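You operate a simulated robot arm through the tools that you are given. There is no shell and no other tool. Be economical: measure what you need, move in short steps, check, and stop when the job is done.

Carry out the task below with a simulated robot arm. There is one attempt and no reset: what you move stays moved.

TASK
Put the blue-topped block in the small blue crate. Then fetch the cream felt pad from the grey bench top and set it on the steel plate there.
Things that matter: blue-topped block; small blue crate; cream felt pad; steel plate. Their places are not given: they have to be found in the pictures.

It is judged by the outcome, as a careful person would: the job done as asked, and still so three seconds after it is handed in. It fails if anything else is knocked over, pushed out of place, dropped, spilled or broken.

THE ROBOT
A 6-joint arm with a two-finger parallel gripper, fixed in place. Base frame: the origin is at the foot of the arm, x ahead of it, y to its left, z up; the work surface is at about z = 0.86. Lengths are in m, angles in rad, forces in N, time in s.
With the tool pointing down near the work surface it reaches from about 0.24 to 0.64 m from the base axis. Its first joint turns from -1.152 to 1.152 rad. Payload 2.7 kg.
Tool frame: the origin (TCP) lies between the finger pads and is the grasp point; the fingertips stand 0.023 m ahead of it; z points along the fingers, y is the line along which they close. The gripper opens to 0.094 m. The fingers are 0.038 m wide and 0.01 m thick; the gripper's body (0.054 by 0.096 m) begins 0.039 m behind the TCP.
Orientation is that of the tool frame in the base frame, as a unit quaternion [w, x, y, z]. With the fingers straight down and closing along the base's y, the tool's x points along the base's -x, its y along +y and its z along -z.

THE INTERFACE
- The arm moves only by the tool apply_moves. Its argument "series" is a list of rows, each a list of 3 entries, a list of its own where there are three numbers: the turn, a rotation vector about the base's x, y, z in rad, then the shift along the base's x, y, z in m, then the gripper command, from -1 (fully open) to 1 (shut), values between in proportion. In form: [[[rx, ry, rz], [tx, ty, tz], claw], ...]. A call has 1 to 8 rows; each row is the pose to reach, as a shift and turn from the pose commanded when the call began. A row lasts 0.2 s, in which the tool goes at most 0.05 m and 0.15 rad; a call with a longer step from one row to the next is refused whole, and so is a gripper value outside its range. A pose out of reach is approached as far as the arm can. The call stops where the force on the tool passes 40 N (or 10 N more than at its start, if that is more) or the arm is blocked; 0.2 s more then pass. The fingers move at their own pace (about 0.045 m/s each) and stop on an object; they squeeze with about 25 N. The grip force told is the motor's: it shows also when the fingers shut on nothing. Time passes only in rows, and 0.2 s behind the last, so rows that repeat a pose let the fingers close. It gives the time, the measured TCP pose, the force on the tool (base axes), the opening and the grip force at its end, in the units of the frame above (readings bear some noise).
- Cameras (640 x 400 px; columns grow to the right, rows downward): "scene" is fixed at [0.0826, -0.4316, 1.4095]; the picture's right is [0.73, -0.68, 0.00], its down [-0.35, -0.38, -0.86] and it looks along [0.58, 0.63, -0.51] (base axes); focal length 358 px, centre (320, 200). "wrist" rides on the gripper at [-0.039, 0, -0.044] in the tool frame; the picture's right is [0.00, -1.00, 0.00], its down [0.97, 0.00, -0.24] and it looks along [0.24, 0.00, 0.97] (tool axes); focal length 218 px, centre (320, 200).
- snapshot(camera): a new picture of that camera. No time passes.
- pixel_to_xyz(camera, pixels): for up to 12 pixels [column, row] of the newest picture of that camera ("zoom" is the newest enlarged one), the place [x, y, z] in the base frame of the surface seen there, good to about 0.003 m. No time passes.
- inspect(camera, box): a new picture of the part [left, top, right, bottom] of that camera's present view, enlarged. No time passes.
- job_done(): hands the job in; it is judged then, once.

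Work in short steps. Measure before you move; look again where a grasp or a placing could have gone wrong, and mend it. You have 80 turns and 34 pictures in all, the two below and enlarged ones among them. Open the gripper and draw the arm clear of the work before you hand the job in, unless the task says otherwise; then end with one line.

The tools are called after "Emit:" as name(argument=value, ...) on one line, values as JSON. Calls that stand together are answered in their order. apply_moves: Moves the arm, as the interface text tells. Its arguments: {"type":"object","properties":{"series":{"type":"array","items":{"type":"array"}}},"required":["series"]} The other tools are called the same way: snapshot (camera) takes a picture; pixel_to_xyz (camera, pixels) gives the place of the surface under pixels of a picture; inspect (camera, box) takes an enlarged picture of a part of a camera's view; job_done () hands the job in.

At the start:

```text
time: 0.0
tcp_pos: [0.3222, 0.0663, 1.157]
orientation: [0.0, 0.001, 1.0, 0.0]
force: [-0.5, 0.2, -1.2]
finger_gap: 0.0943
grip_force: 0.2
```

scene: 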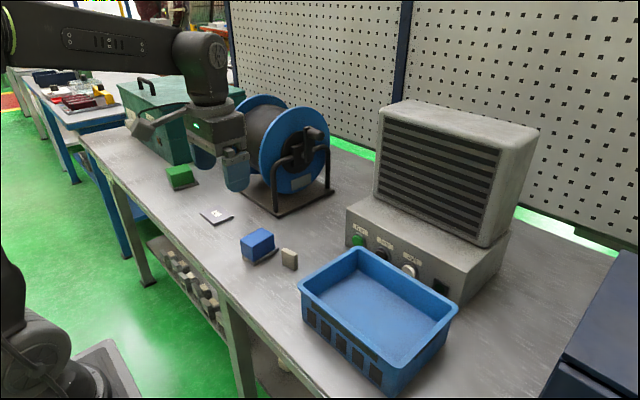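
wrist: 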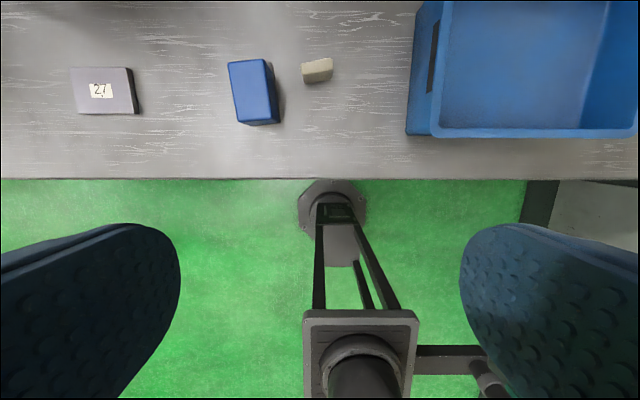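

The blue-topped block is near scene (257,245), the cream pad near (289,258), the plate labelled 27 near (216,215), and the crate near (380,315). I'll enlarge the view and measure.

Emit:
inspect(camera="scene", box=[150, 150, 350, 275])

Emit:
inspect(camera="wrist", box=[60, 0, 380, 200])

Emit:
pixel_to_xyz(camera="wrist", pixels=[[229, 63], [265, 59], [278, 122], [240, 124], [302, 66], [332, 60], [332, 76], [304, 82], [73, 70], [127, 69], [133, 112], [78, 112]])

Emit:
pixel_to_xyz(camera="scene", pixels=[[300, 278], [358, 249], [457, 305], [392, 365], [370, 300], [258, 238], [289, 252], [216, 215], [350, 290], [400, 310], [375, 280], [180, 176]])

```text
3.20 times, centred on (250, 212) of scene
```

zoom: 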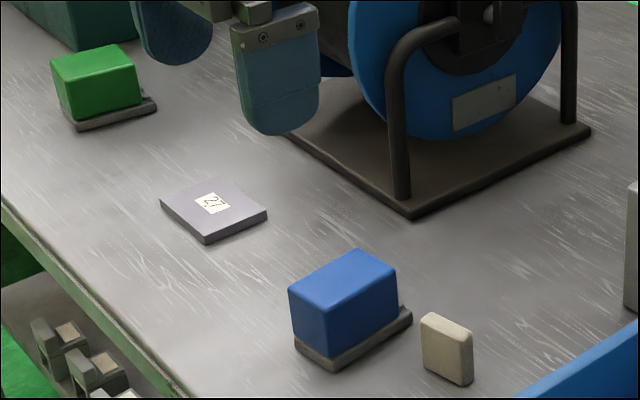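

```text
2.00 times, centred on (220, 100) of wrist
```

zoom: 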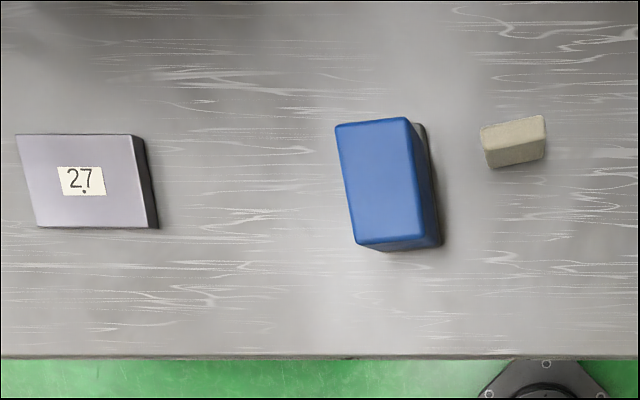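

```text
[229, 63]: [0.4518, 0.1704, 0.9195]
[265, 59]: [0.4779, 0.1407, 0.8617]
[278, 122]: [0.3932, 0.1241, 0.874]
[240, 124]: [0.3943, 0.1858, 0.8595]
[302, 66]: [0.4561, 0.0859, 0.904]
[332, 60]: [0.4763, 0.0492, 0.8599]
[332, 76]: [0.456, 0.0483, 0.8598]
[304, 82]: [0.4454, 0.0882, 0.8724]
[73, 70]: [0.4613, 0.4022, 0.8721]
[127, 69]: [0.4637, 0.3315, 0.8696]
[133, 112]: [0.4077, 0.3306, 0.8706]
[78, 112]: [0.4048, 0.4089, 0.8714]
```

```text
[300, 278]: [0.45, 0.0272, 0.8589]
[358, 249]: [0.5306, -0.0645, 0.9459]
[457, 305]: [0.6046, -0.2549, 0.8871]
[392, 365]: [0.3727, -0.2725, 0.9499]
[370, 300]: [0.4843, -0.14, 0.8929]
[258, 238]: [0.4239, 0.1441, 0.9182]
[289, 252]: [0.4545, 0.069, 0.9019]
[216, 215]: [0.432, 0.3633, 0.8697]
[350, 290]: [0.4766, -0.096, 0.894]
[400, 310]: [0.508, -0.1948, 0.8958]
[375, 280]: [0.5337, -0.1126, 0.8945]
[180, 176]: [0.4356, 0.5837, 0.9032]
```

The block seems to stand on a grey base, so I'll look closer at it, the pad and the crate.

Emit:
inspect(camera="scene", box=[230, 220, 310, 270])

Emit:
inspect(camera="scene", box=[280, 230, 480, 400])

```text
8.00 times, centred on (270, 245) of scene
```

zoom: 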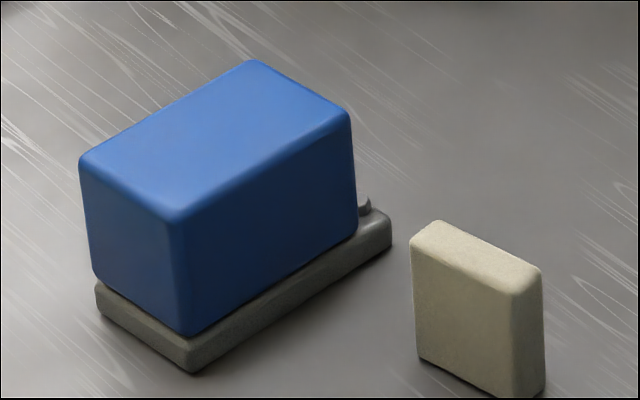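

```text
2.35 times, centred on (380, 315) of scene
```

zoom: 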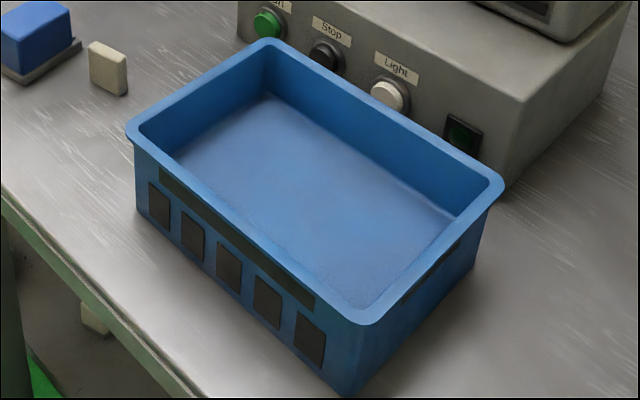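

The block is about 0.042 wide and 0.066 long, centred at about (0.424, 0.147). Its top is at 0.919 and it's yawed about +0.08. I'll move above it with the fingers part-open so they miss the cream pad.

Emit:
apply_moves(series=[[[0, 0, 0.02], [0.017, 0.0137, -0.032], -0.5], [[0, 0, 0.04], [0.035, 0.027, -0.064], -0.5], [[0, 0, 0.06], [0.052, 0.041, -0.096], -0.5], [[0, 0, 0.08], [0.07, 0.055, -0.128], -0.5], [[0, 0, 0.08], [0.087, 0.068, -0.16], -0.5], [[0, 0, 0.08], [0.103, 0.081, -0.187], -0.5], [[0, 0, 0.08], [0.103, 0.081, -0.187], -0.5]])

Emit:
snapshot(camera="wrist")

Emit:
inspect(camera="scene", box=[190, 170, 350, 270])

```text
time: 1.6
tcp_pos: [0.4235, 0.1469, 0.9695]
orientation: [0.001, -0.04, 0.999, 0.0]
force: [0.0, 0.0, -0.1]
finger_gap: 0.0705
grip_force: 0.1
```

```text
27 pictures are left
```

wrist: 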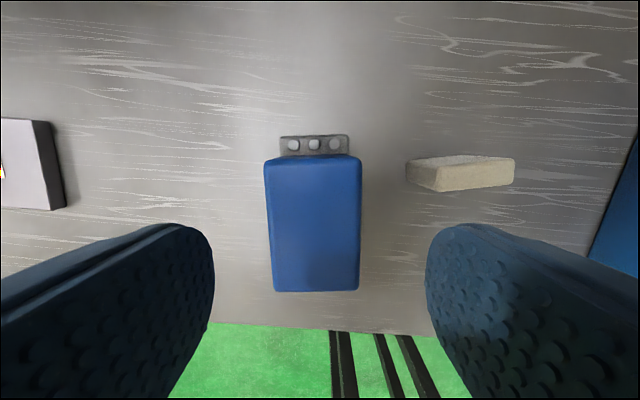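

```text
4.00 times, centred on (270, 220) of scene
```

zoom: 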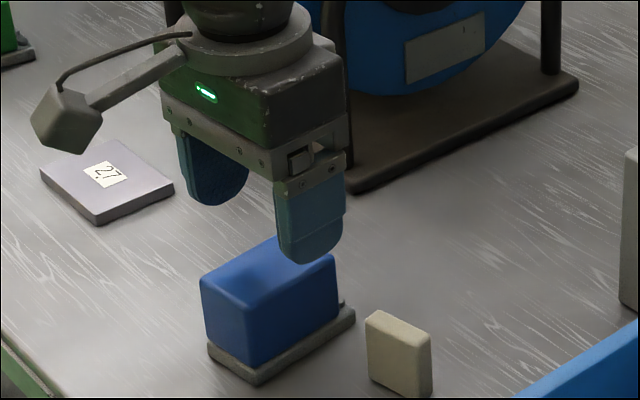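

The block is centred between the fingers (wrist column about 315) and aligned. I'll go down 0.079 and close.

Emit:
apply_moves(series=[[[0, 0, 0], [0.001, 0.001, -0.04], -0.5], [[0, 0, 0], [0.002, 0.001, -0.079], -0.5], [[0, 0, 0], [0.002, 0.001, -0.079], -0.5], [[0, 0, 0], [0.002, 0.001, -0.079], 1], [[0, 0, 0], [0.002, 0.001, -0.079], 1], [[0, 0, 0], [0.002, 0.001, -0.079], 1], [[0, 0, 0], [0.002, 0.001, -0.079], 1]])

```text
time: 3.2
tcp_pos: [0.4267, 0.1468, 0.8904]
orientation: [0.0, -0.041, 0.999, 0.0]
force: [0.4, 0.2, -0.2]
finger_gap: 0.045
grip_force: 24.8
```

The block is gripped, with a gap of 0.045. I'll lift a little and check that the base comes with it.

Emit:
apply_moves(series=[[[0, 0, 0], [0, 0, 0.02], 1], [[0, 0, 0], [0, 0, 0.06], 1], [[0, 0, 0], [0, 0, 0.1], 1], [[0, 0, 0], [0, 0, 0.14], 1], [[0, 0, 0], [0, 0, 0.16], 1]])

Emit:
snapshot(camera="scene")

```text
time: 4.4
tcp_pos: [0.4266, 0.1471, 1.0514]
orientation: [0.0, -0.04, 0.999, 0.0]
force: [0.2, 0.1, -1.9]
finger_gap: 0.045
grip_force: 24.9
```

```text
25 pictures are left
```

scene: 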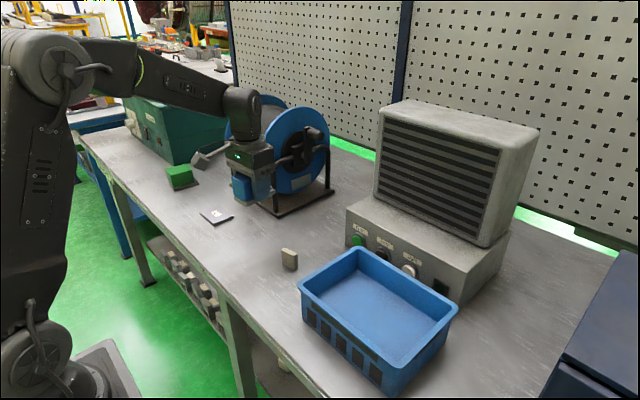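

The whole block came up and nothing was left behind. The crate rim spans about x 0.378–0.537 and y −0.27 to −0.06. I'll measure the gripper's side bracket and the machine front for clearance.

Emit:
pixel_to_xyz(camera="scene", pixels=[[200, 163], [208, 158], [197, 152], [242, 150], [350, 235], [435, 290], [400, 265], [318, 285], [350, 265], [440, 310], [400, 345], [362, 250]])

Emit:
inspect(camera="scene", box=[180, 80, 340, 220])

```text
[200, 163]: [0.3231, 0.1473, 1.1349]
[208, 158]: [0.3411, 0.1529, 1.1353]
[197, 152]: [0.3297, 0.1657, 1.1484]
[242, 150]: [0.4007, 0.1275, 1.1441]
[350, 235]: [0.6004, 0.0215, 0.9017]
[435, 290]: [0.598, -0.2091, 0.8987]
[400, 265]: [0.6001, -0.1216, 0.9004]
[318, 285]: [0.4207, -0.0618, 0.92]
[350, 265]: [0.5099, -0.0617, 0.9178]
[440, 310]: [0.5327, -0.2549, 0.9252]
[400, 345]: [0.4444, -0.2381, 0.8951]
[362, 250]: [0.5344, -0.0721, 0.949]
```

```text
2.86 times, centred on (260, 150) of scene
```

zoom: 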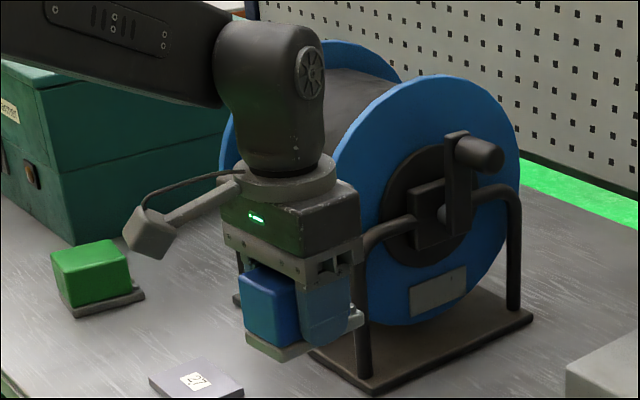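

The bracket is high and points toward −x, so it's clear of everything. I'll carry the block over the crate centre at about (0.455, −0.165).

Emit:
apply_moves(series=[[[0, 0, -0.02], [0.004, -0.045, 0], 1], [[0, 0, -0.04], [0.008, -0.09, 0], 1], [[0, 0, -0.06], [0.012, -0.135, 0], 1], [[0, 0, -0.08], [0.016, -0.18, 0], 1], [[0, 0, -0.08], [0.02, -0.225, 0], 1], [[0, 0, -0.08], [0.024, -0.27, 0], 1], [[0, 0, -0.08], [0.028, -0.312, 0], 1], [[0, 0, -0.08], [0.028, -0.312, 0], 1]])

Emit:
snapshot(camera="wrist")

Emit:
snapshot(camera="scene")

```text
time: 6.2
tcp_pos: [0.4543, -0.166, 1.0517]
orientation: [0.0, 0.0, 1.0, 0.001]
force: [0.8, -0.2, -2.3]
finger_gap: 0.0448
grip_force: 25.1
```

```text
23 pictures are left
```

wrist: 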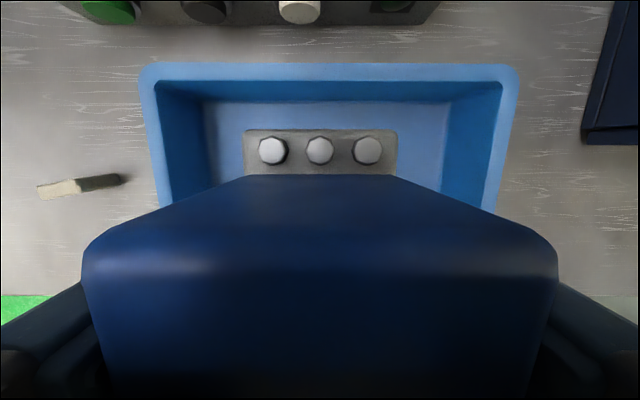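

```text
22 pictures are left
```

scene: 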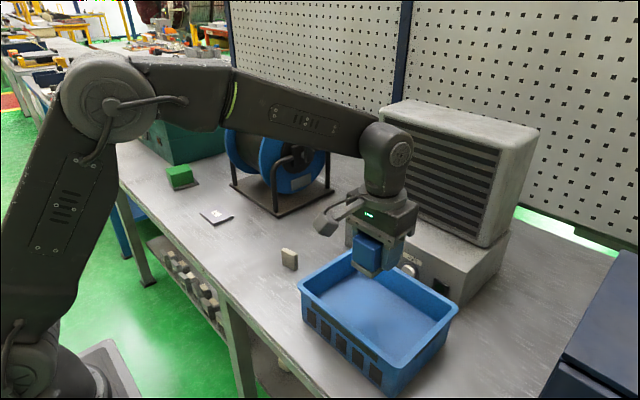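

I'll measure the crate's inner edges in the wrist view before lowering.

Emit:
pixel_to_xyz(camera="wrist", pixels=[[320, 66], [320, 78], [320, 90], [320, 108], [215, 115], [210, 150], [150, 120], [185, 140], [440, 120], [480, 150], [505, 120], [320, 140]])

Emit:
pixel_to_xyz(camera="scene", pixels=[[345, 330], [350, 335], [342, 320], [350, 322], [355, 320], [360, 325], [380, 340]])

```text
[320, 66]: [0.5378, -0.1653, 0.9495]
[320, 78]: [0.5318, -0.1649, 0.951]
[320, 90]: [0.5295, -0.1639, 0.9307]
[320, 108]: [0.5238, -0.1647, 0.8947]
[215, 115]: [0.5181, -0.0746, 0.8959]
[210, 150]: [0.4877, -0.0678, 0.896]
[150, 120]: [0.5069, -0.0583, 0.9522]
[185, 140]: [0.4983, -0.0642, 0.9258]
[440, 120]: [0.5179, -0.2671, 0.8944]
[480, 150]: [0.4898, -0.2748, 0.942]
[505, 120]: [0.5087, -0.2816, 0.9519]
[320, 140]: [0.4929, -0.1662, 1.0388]
```

```text
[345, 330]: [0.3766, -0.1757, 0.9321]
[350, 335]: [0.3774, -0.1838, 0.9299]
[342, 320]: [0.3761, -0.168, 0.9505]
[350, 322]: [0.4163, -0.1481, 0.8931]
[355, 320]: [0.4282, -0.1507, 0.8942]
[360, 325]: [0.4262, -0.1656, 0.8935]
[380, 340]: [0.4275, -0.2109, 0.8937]
```

The floor is at 0.8945, spanning x 0.39–0.525, and the block will sit at x 0.417–0.503, so it fits. I'll lower it 0.125 to TCP 0.927.

Emit:
apply_moves(series=[[[0, 0, 0], [0, 0, -0.04], 1], [[0, 0, 0], [0, 0, -0.08], 1], [[0, 0, 0], [0, 0, -0.11], 1], [[0, 0, 0], [0, 0, -0.12], 1], [[0, 0, 0], [0, 0, -0.125], 1], [[0, 0, 0], [0, 0, -0.125], 1]])

```text
time: 7.6
tcp_pos: [0.4538, -0.1642, 0.9261]
orientation: [-0.001, 0.0, 1.0, 0.001]
force: [0.2, 0.4, -1.8]
finger_gap: 0.0451
grip_force: 25.3
```

There's no contact yet (force still −1.8). I'll ease down a few more millimetres.

Emit:
apply_moves(series=[[[0, 0, 0], [0, 0, -0.001], 1], [[0, 0, 0], [0, 0, -0.002], 1], [[0, 0, 0], [0, 0, -0.003], 1]])

```text
time: 8.4
tcp_pos: [0.454, -0.1637, 0.9252]
orientation: [0.0, 0.0, 1.0, 0.0]
force: [-4.6, 1.0, 13.7]
finger_gap: 0.0448
grip_force: 24.6
```

The force of +13.7 shows contact. I'll open and lift.

Emit:
apply_moves(series=[[[0, 0, 0], [0, 0, 0.001], 0.6], [[0, 0, 0], [0, 0, 0.001], -0.3], [[0, 0, 0], [0, 0, 0.001], -0.5], [[0, 0, 0], [0, 0, 0.02], -0.5], [[0, 0, 0], [0, 0, 0.06], -0.5], [[0, 0, 0], [0, 0, 0.1], -0.5], [[0, 0, 0], [0, 0, 0.12], -0.5]])

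Emit:
snapshot(camera="wrist")

```text
time: 10.0
tcp_pos: [0.4542, -0.1634, 1.0438]
orientation: [0.001, -0.001, 1.0, 0.0]
force: [0.3, -0.7, 0.2]
finger_gap: 0.0704
grip_force: 0.1
```

```text
21 pictures are left
```

wrist: 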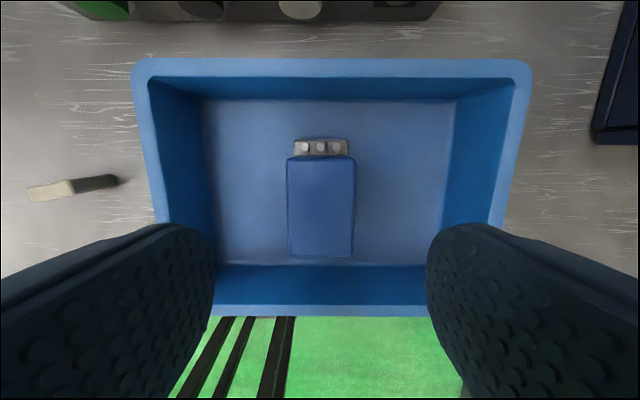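

The block sits upright in the crate. Next I'll move above the cream pad at about (0.455, 0.069).

Emit:
apply_moves(series=[[[0, 0, 0], [0, 0.04, 0], -0.5], [[0, 0, 0], [0, 0.08, 0], -0.5], [[0, 0, 0], [0, 0.12, 0], -0.5], [[0, 0, 0], [0, 0.16, 0], -0.5], [[0, 0, 0.05], [0, 0.2, 0], -0.5], [[0, 0, 0.1], [0, 0.232, -0.03], -0.5], [[0, 0, 0.1], [0, 0.232, -0.06], -0.5], [[0, 0, 0.1], [0, 0.232, -0.06], -0.5]])

Emit:
snapshot(camera="wrist")

```text
time: 11.8
tcp_pos: [0.455, 0.0681, 0.9834]
orientation: [0.001, -0.051, 0.999, 0.0]
force: [0.0, 0.3, -0.2]
finger_gap: 0.0704
grip_force: 0.0
```

```text
20 pictures are left
```

wrist: 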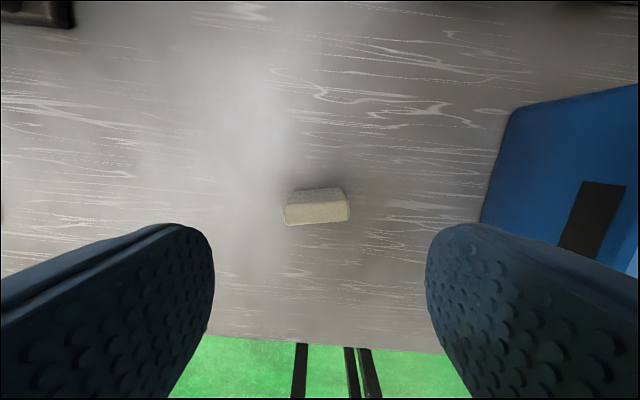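

I'll zoom in on the pad to measure its pose.

Emit:
inspect(camera="wrist", box=[270, 175, 366, 235])

Emit:
pixel_to_xyz(camera="wrist", pixels=[[288, 207], [347, 204], [349, 217], [288, 222], [318, 214], [292, 195], [340, 191]])

```text
6.67 times, centred on (318, 205) of wrist
```

zoom: 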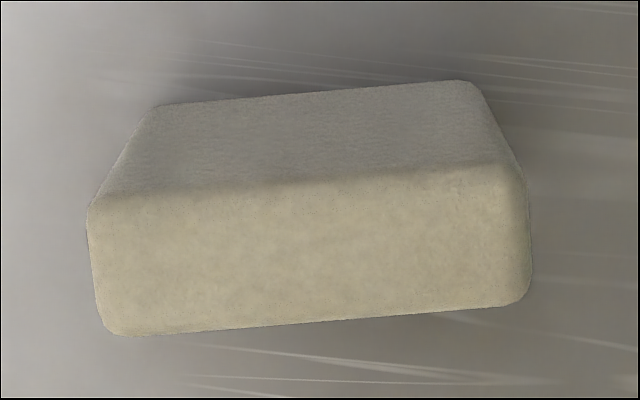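

```text
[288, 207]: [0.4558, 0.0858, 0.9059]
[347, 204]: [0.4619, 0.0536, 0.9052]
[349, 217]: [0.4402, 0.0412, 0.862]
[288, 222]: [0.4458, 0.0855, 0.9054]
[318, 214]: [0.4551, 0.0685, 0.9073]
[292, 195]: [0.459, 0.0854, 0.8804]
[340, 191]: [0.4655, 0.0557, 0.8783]
```

The pad is centred at about (0.454, 0.069) with its top at 0.906. It's yawed about 0.085 beyond the gripper. I'll align, go down and close.

Emit:
apply_moves(series=[[[0, 0, 0.085], [-0.001, 0.001, -0.04], -0.5], [[0, 0, 0.085], [-0.001, 0.001, -0.08], -0.5], [[0, 0, 0.085], [-0.001, 0.001, -0.092], -0.5], [[0, 0, 0.085], [-0.001, 0.001, -0.092], 0], [[0, 0, 0.085], [-0.001, 0.001, -0.092], 1], [[0, 0, 0.085], [-0.001, 0.001, -0.092], 1], [[0, 0, 0.085], [-0.001, 0.001, -0.092], 1], [[0, 0, 0.085], [-0.001, 0.001, -0.092], 1]])

```text
time: 13.6
tcp_pos: [0.4541, 0.0684, 0.8907]
orientation: [0.0, -0.093, 0.996, 0.0]
force: [-0.1, 0.1, -0.1]
finger_gap: 0.039
grip_force: 24.6
```

The pad is gripped. I'll lift it and carry it over to the plate at about (0.434, 0.367).

Emit:
apply_moves(series=[[[0, 0, 0], [0, 0, 0.04], 1], [[0, 0, 0], [0, 0, 0.08], 1], [[0, 0, -0.04], [-0.003, 0.04, 0.1], 1], [[0, 0, -0.08], [-0.006, 0.085, 0.1], 1], [[0, 0, -0.12], [-0.009, 0.13, 0.1], 1], [[0, 0, -0.16], [-0.012, 0.175, 0.1], 1], [[0, 0, -0.185], [-0.015, 0.22, 0.1], 1], [[0, 0, -0.185], [-0.018, 0.24, 0.1], 1]])

Emit:
snapshot(camera="wrist")

Emit:
inspect(camera="scene", box=[150, 100, 390, 250])

```text
time: 15.4
tcp_pos: [0.4353, 0.3096, 0.9911]
orientation: [0.0, 0.0, 1.0, -0.001]
force: [-0.2, -0.8, 0.4]
finger_gap: 0.039
grip_force: 25.4
```

```text
18 pictures are left
```

wrist: 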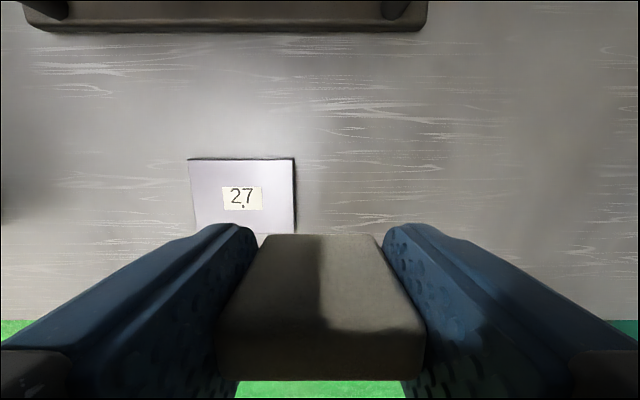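

```text
2.67 times, centred on (270, 175) of scene
```

zoom: 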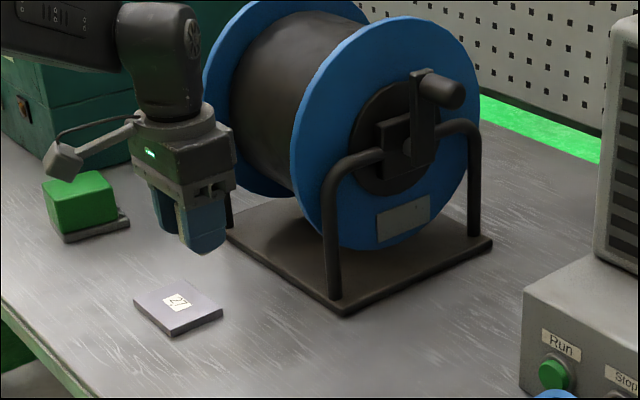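

I'll measure the plate from this closer view.

Emit:
pixel_to_xyz(camera="wrist", pixels=[[191, 161], [291, 161], [292, 229], [197, 228], [242, 198], [210, 215]])

Emit:
pixel_to_xyz(camera="scene", pixels=[[201, 213], [216, 207], [232, 217], [214, 224]])

```text
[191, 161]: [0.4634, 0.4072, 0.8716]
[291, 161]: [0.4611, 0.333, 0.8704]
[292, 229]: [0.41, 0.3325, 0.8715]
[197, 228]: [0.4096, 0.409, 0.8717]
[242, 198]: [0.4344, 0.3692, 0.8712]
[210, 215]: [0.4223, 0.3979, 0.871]
```

```text
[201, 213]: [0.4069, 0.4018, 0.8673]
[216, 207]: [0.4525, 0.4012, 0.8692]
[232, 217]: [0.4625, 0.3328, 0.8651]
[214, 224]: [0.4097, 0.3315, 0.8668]
```

The plate centre is (0.436, 0.369) and its top is at about 0.871, so contact should come near TCP 0.902. I'll move over it and down to 0.906.

Emit:
apply_moves(series=[[[0, 0, 0], [0, 0.03, 0], 1], [[0, 0, 0], [0, 0.059, 0], 1], [[0, 0, 0], [0, 0.059, -0.03], 1], [[0, 0, 0], [0, 0.059, -0.06], 1], [[0, 0, 0], [0, 0.059, -0.08], 1], [[0, 0, 0], [0, 0.059, -0.085], 1], [[0, 0, 0], [0, 0.059, -0.085], 1]])

Emit:
inspect(camera="scene", box=[170, 150, 266, 240])

```text
time: 17.0
tcp_pos: [0.4353, 0.3679, 0.9048]
orientation: [-0.001, 0.0, 1.0, 0.0]
force: [0.7, 0.4, 0.7]
finger_gap: 0.039
grip_force: 24.9
```

```text
4.44 times, centred on (218, 195) of scene
```

zoom: 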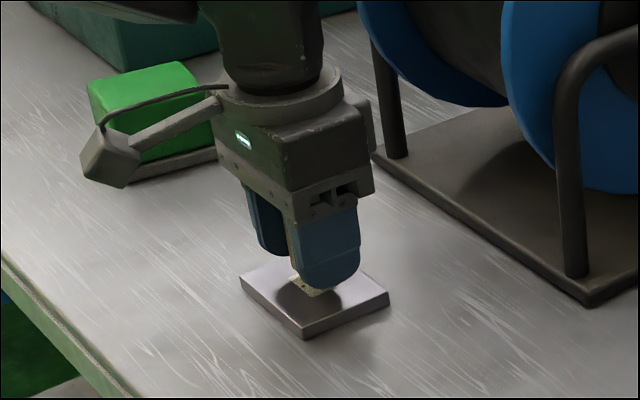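

The pad is just above the plate centre. I'll ease down in 1 mm steps.

Emit:
apply_moves(series=[[[0, 0, 0], [0, 0, -0.001], 1], [[0, 0, 0], [0, 0, -0.002], 1], [[0, 0, 0], [0, 0, -0.003], 1]])

```text
time: 17.8
tcp_pos: [0.4352, 0.3676, 0.9031]
orientation: [0.0, 0.0, 1.0, 0.001]
force: [0.5, 0.2, -0.1]
finger_gap: 0.039
grip_force: 25.0
```

Emit:
apply_moves(series=[[[0, 0, 0], [0, 0, -0.001], 1], [[0, 0, 0], [0, 0, -0.002], 1]])

```text
time: 18.4
tcp_pos: [0.4354, 0.3683, 0.9003]
orientation: [0.0, 0.0, 1.0, -0.001]
force: [-0.7, 0.1, 2.1]
finger_gap: 0.039
grip_force: 25.2
```

Contact is starting, with force at about 2 N. One more millimetre to confirm.

Emit:
apply_moves(series=[[[0, 0, 0], [0, 0, -0.001], 1]])

```text
time: 18.8
tcp_pos: [0.4355, 0.368, 0.9007]
orientation: [0.001, 0.0, 1.0, 0.001]
force: [-2.5, -2.9, 6.8]
finger_gap: 0.0386
grip_force: 25.2
```

The pad is firmly in contact at 6.8 N. I'll release slowly and rise straight up.

Emit:
apply_moves(series=[[[0, 0, 0], [0, 0, 0.001], 0.15], [[0, 0, 0], [0, 0, 0.001], -0.2], [[0, 0, 0], [0, 0, 0.001], -0.5], [[0, 0, 0], [0, 0, 0.001], -0.5], [[0, 0, 0], [0, 0, 0.03], -0.5], [[0, 0, 0], [0, 0, 0.07], -0.5], [[0, 0, 0], [0, 0, 0.11], -0.5], [[0, 0, 0], [0, 0, 0.15], -0.5]])

Emit:
snapshot(camera="wrist")

Emit:
inspect(camera="scene", box=[170, 150, 266, 240])

```text
time: 20.6
tcp_pos: [0.4356, 0.3683, 1.0499]
orientation: [0.0, 0.0, 1.0, 0.0]
force: [-1.3, 0.6, 0.9]
finger_gap: 0.0705
grip_force: 0.0
```

```text
15 pictures are left
```

wrist: 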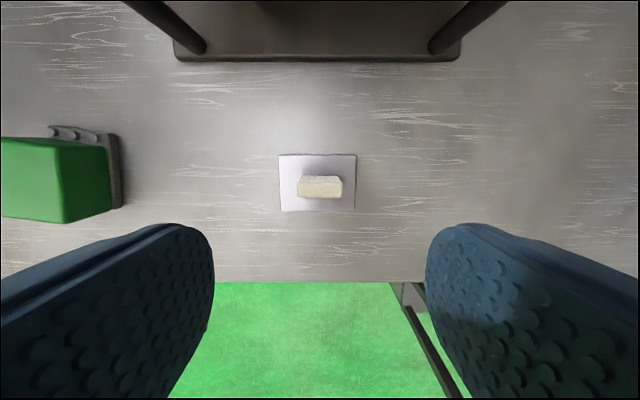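

```text
4.44 times, centred on (218, 195) of scene
```

zoom: 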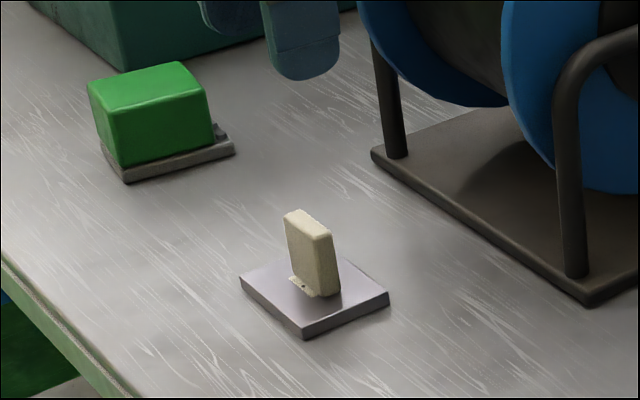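

The pad stands near the plate centre and the slight lean matches the perspective. I'll draw the arm back, open up and take a final look.

Emit:
apply_moves(series=[[[0, 0, 0], [-0.02, -0.035, 0.02], -1], [[0, 0, 0], [-0.04, -0.07, 0.04], -1], [[0, 0, 0], [-0.06, -0.105, 0.06], -1], [[0, 0, 0], [-0.08, -0.14, 0.08], -1], [[0, 0, 0], [-0.1, -0.175, 0.1], -1], [[0, 0, 0], [-0.11, -0.21, 0.11], -1], [[0, 0, 0], [-0.11, -0.25, 0.11], -1], [[0, 0, 0], [-0.11, -0.25, 0.11], -1]])

Emit:
snapshot(camera="scene")

Emit:
inspect(camera="scene", box=[170, 150, 266, 240])

```text
time: 22.4
tcp_pos: [0.326, 0.1164, 1.1599]
orientation: [0.0, 0.0, 1.0, 0.0]
force: [0.6, 0.3, 0.5]
finger_gap: 0.094
grip_force: 0.1
```

```text
13 pictures are left
```

scene: 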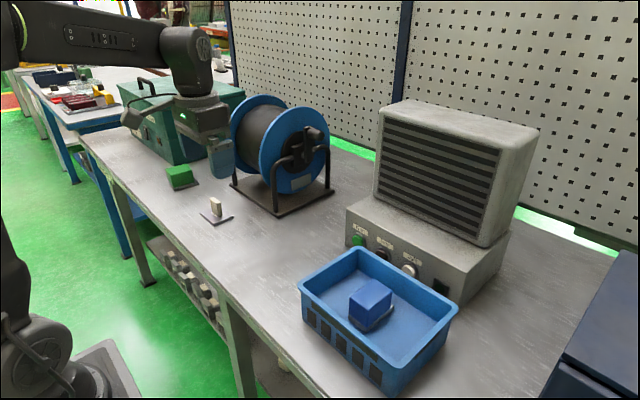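

```text
4.44 times, centred on (218, 195) of scene
```

zoom: 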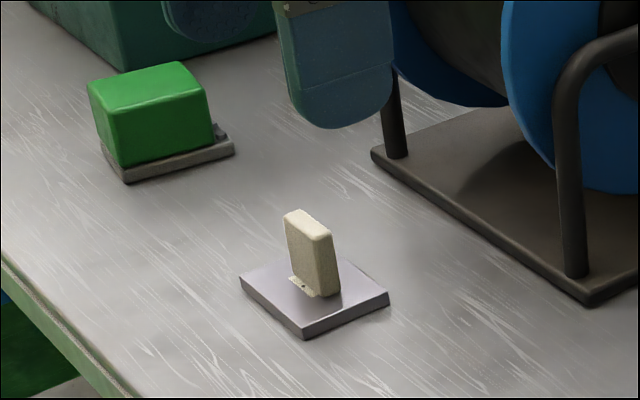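

Both objects are in place and stable, nothing else has moved, and the arm is clear with the gripper open. I'm handing the job in.

Emit:
job_done()

```text
The job is handed in.
```

The blue-topped block is in the small blue crate, and the cream felt pad is standing upright on the steel plate.
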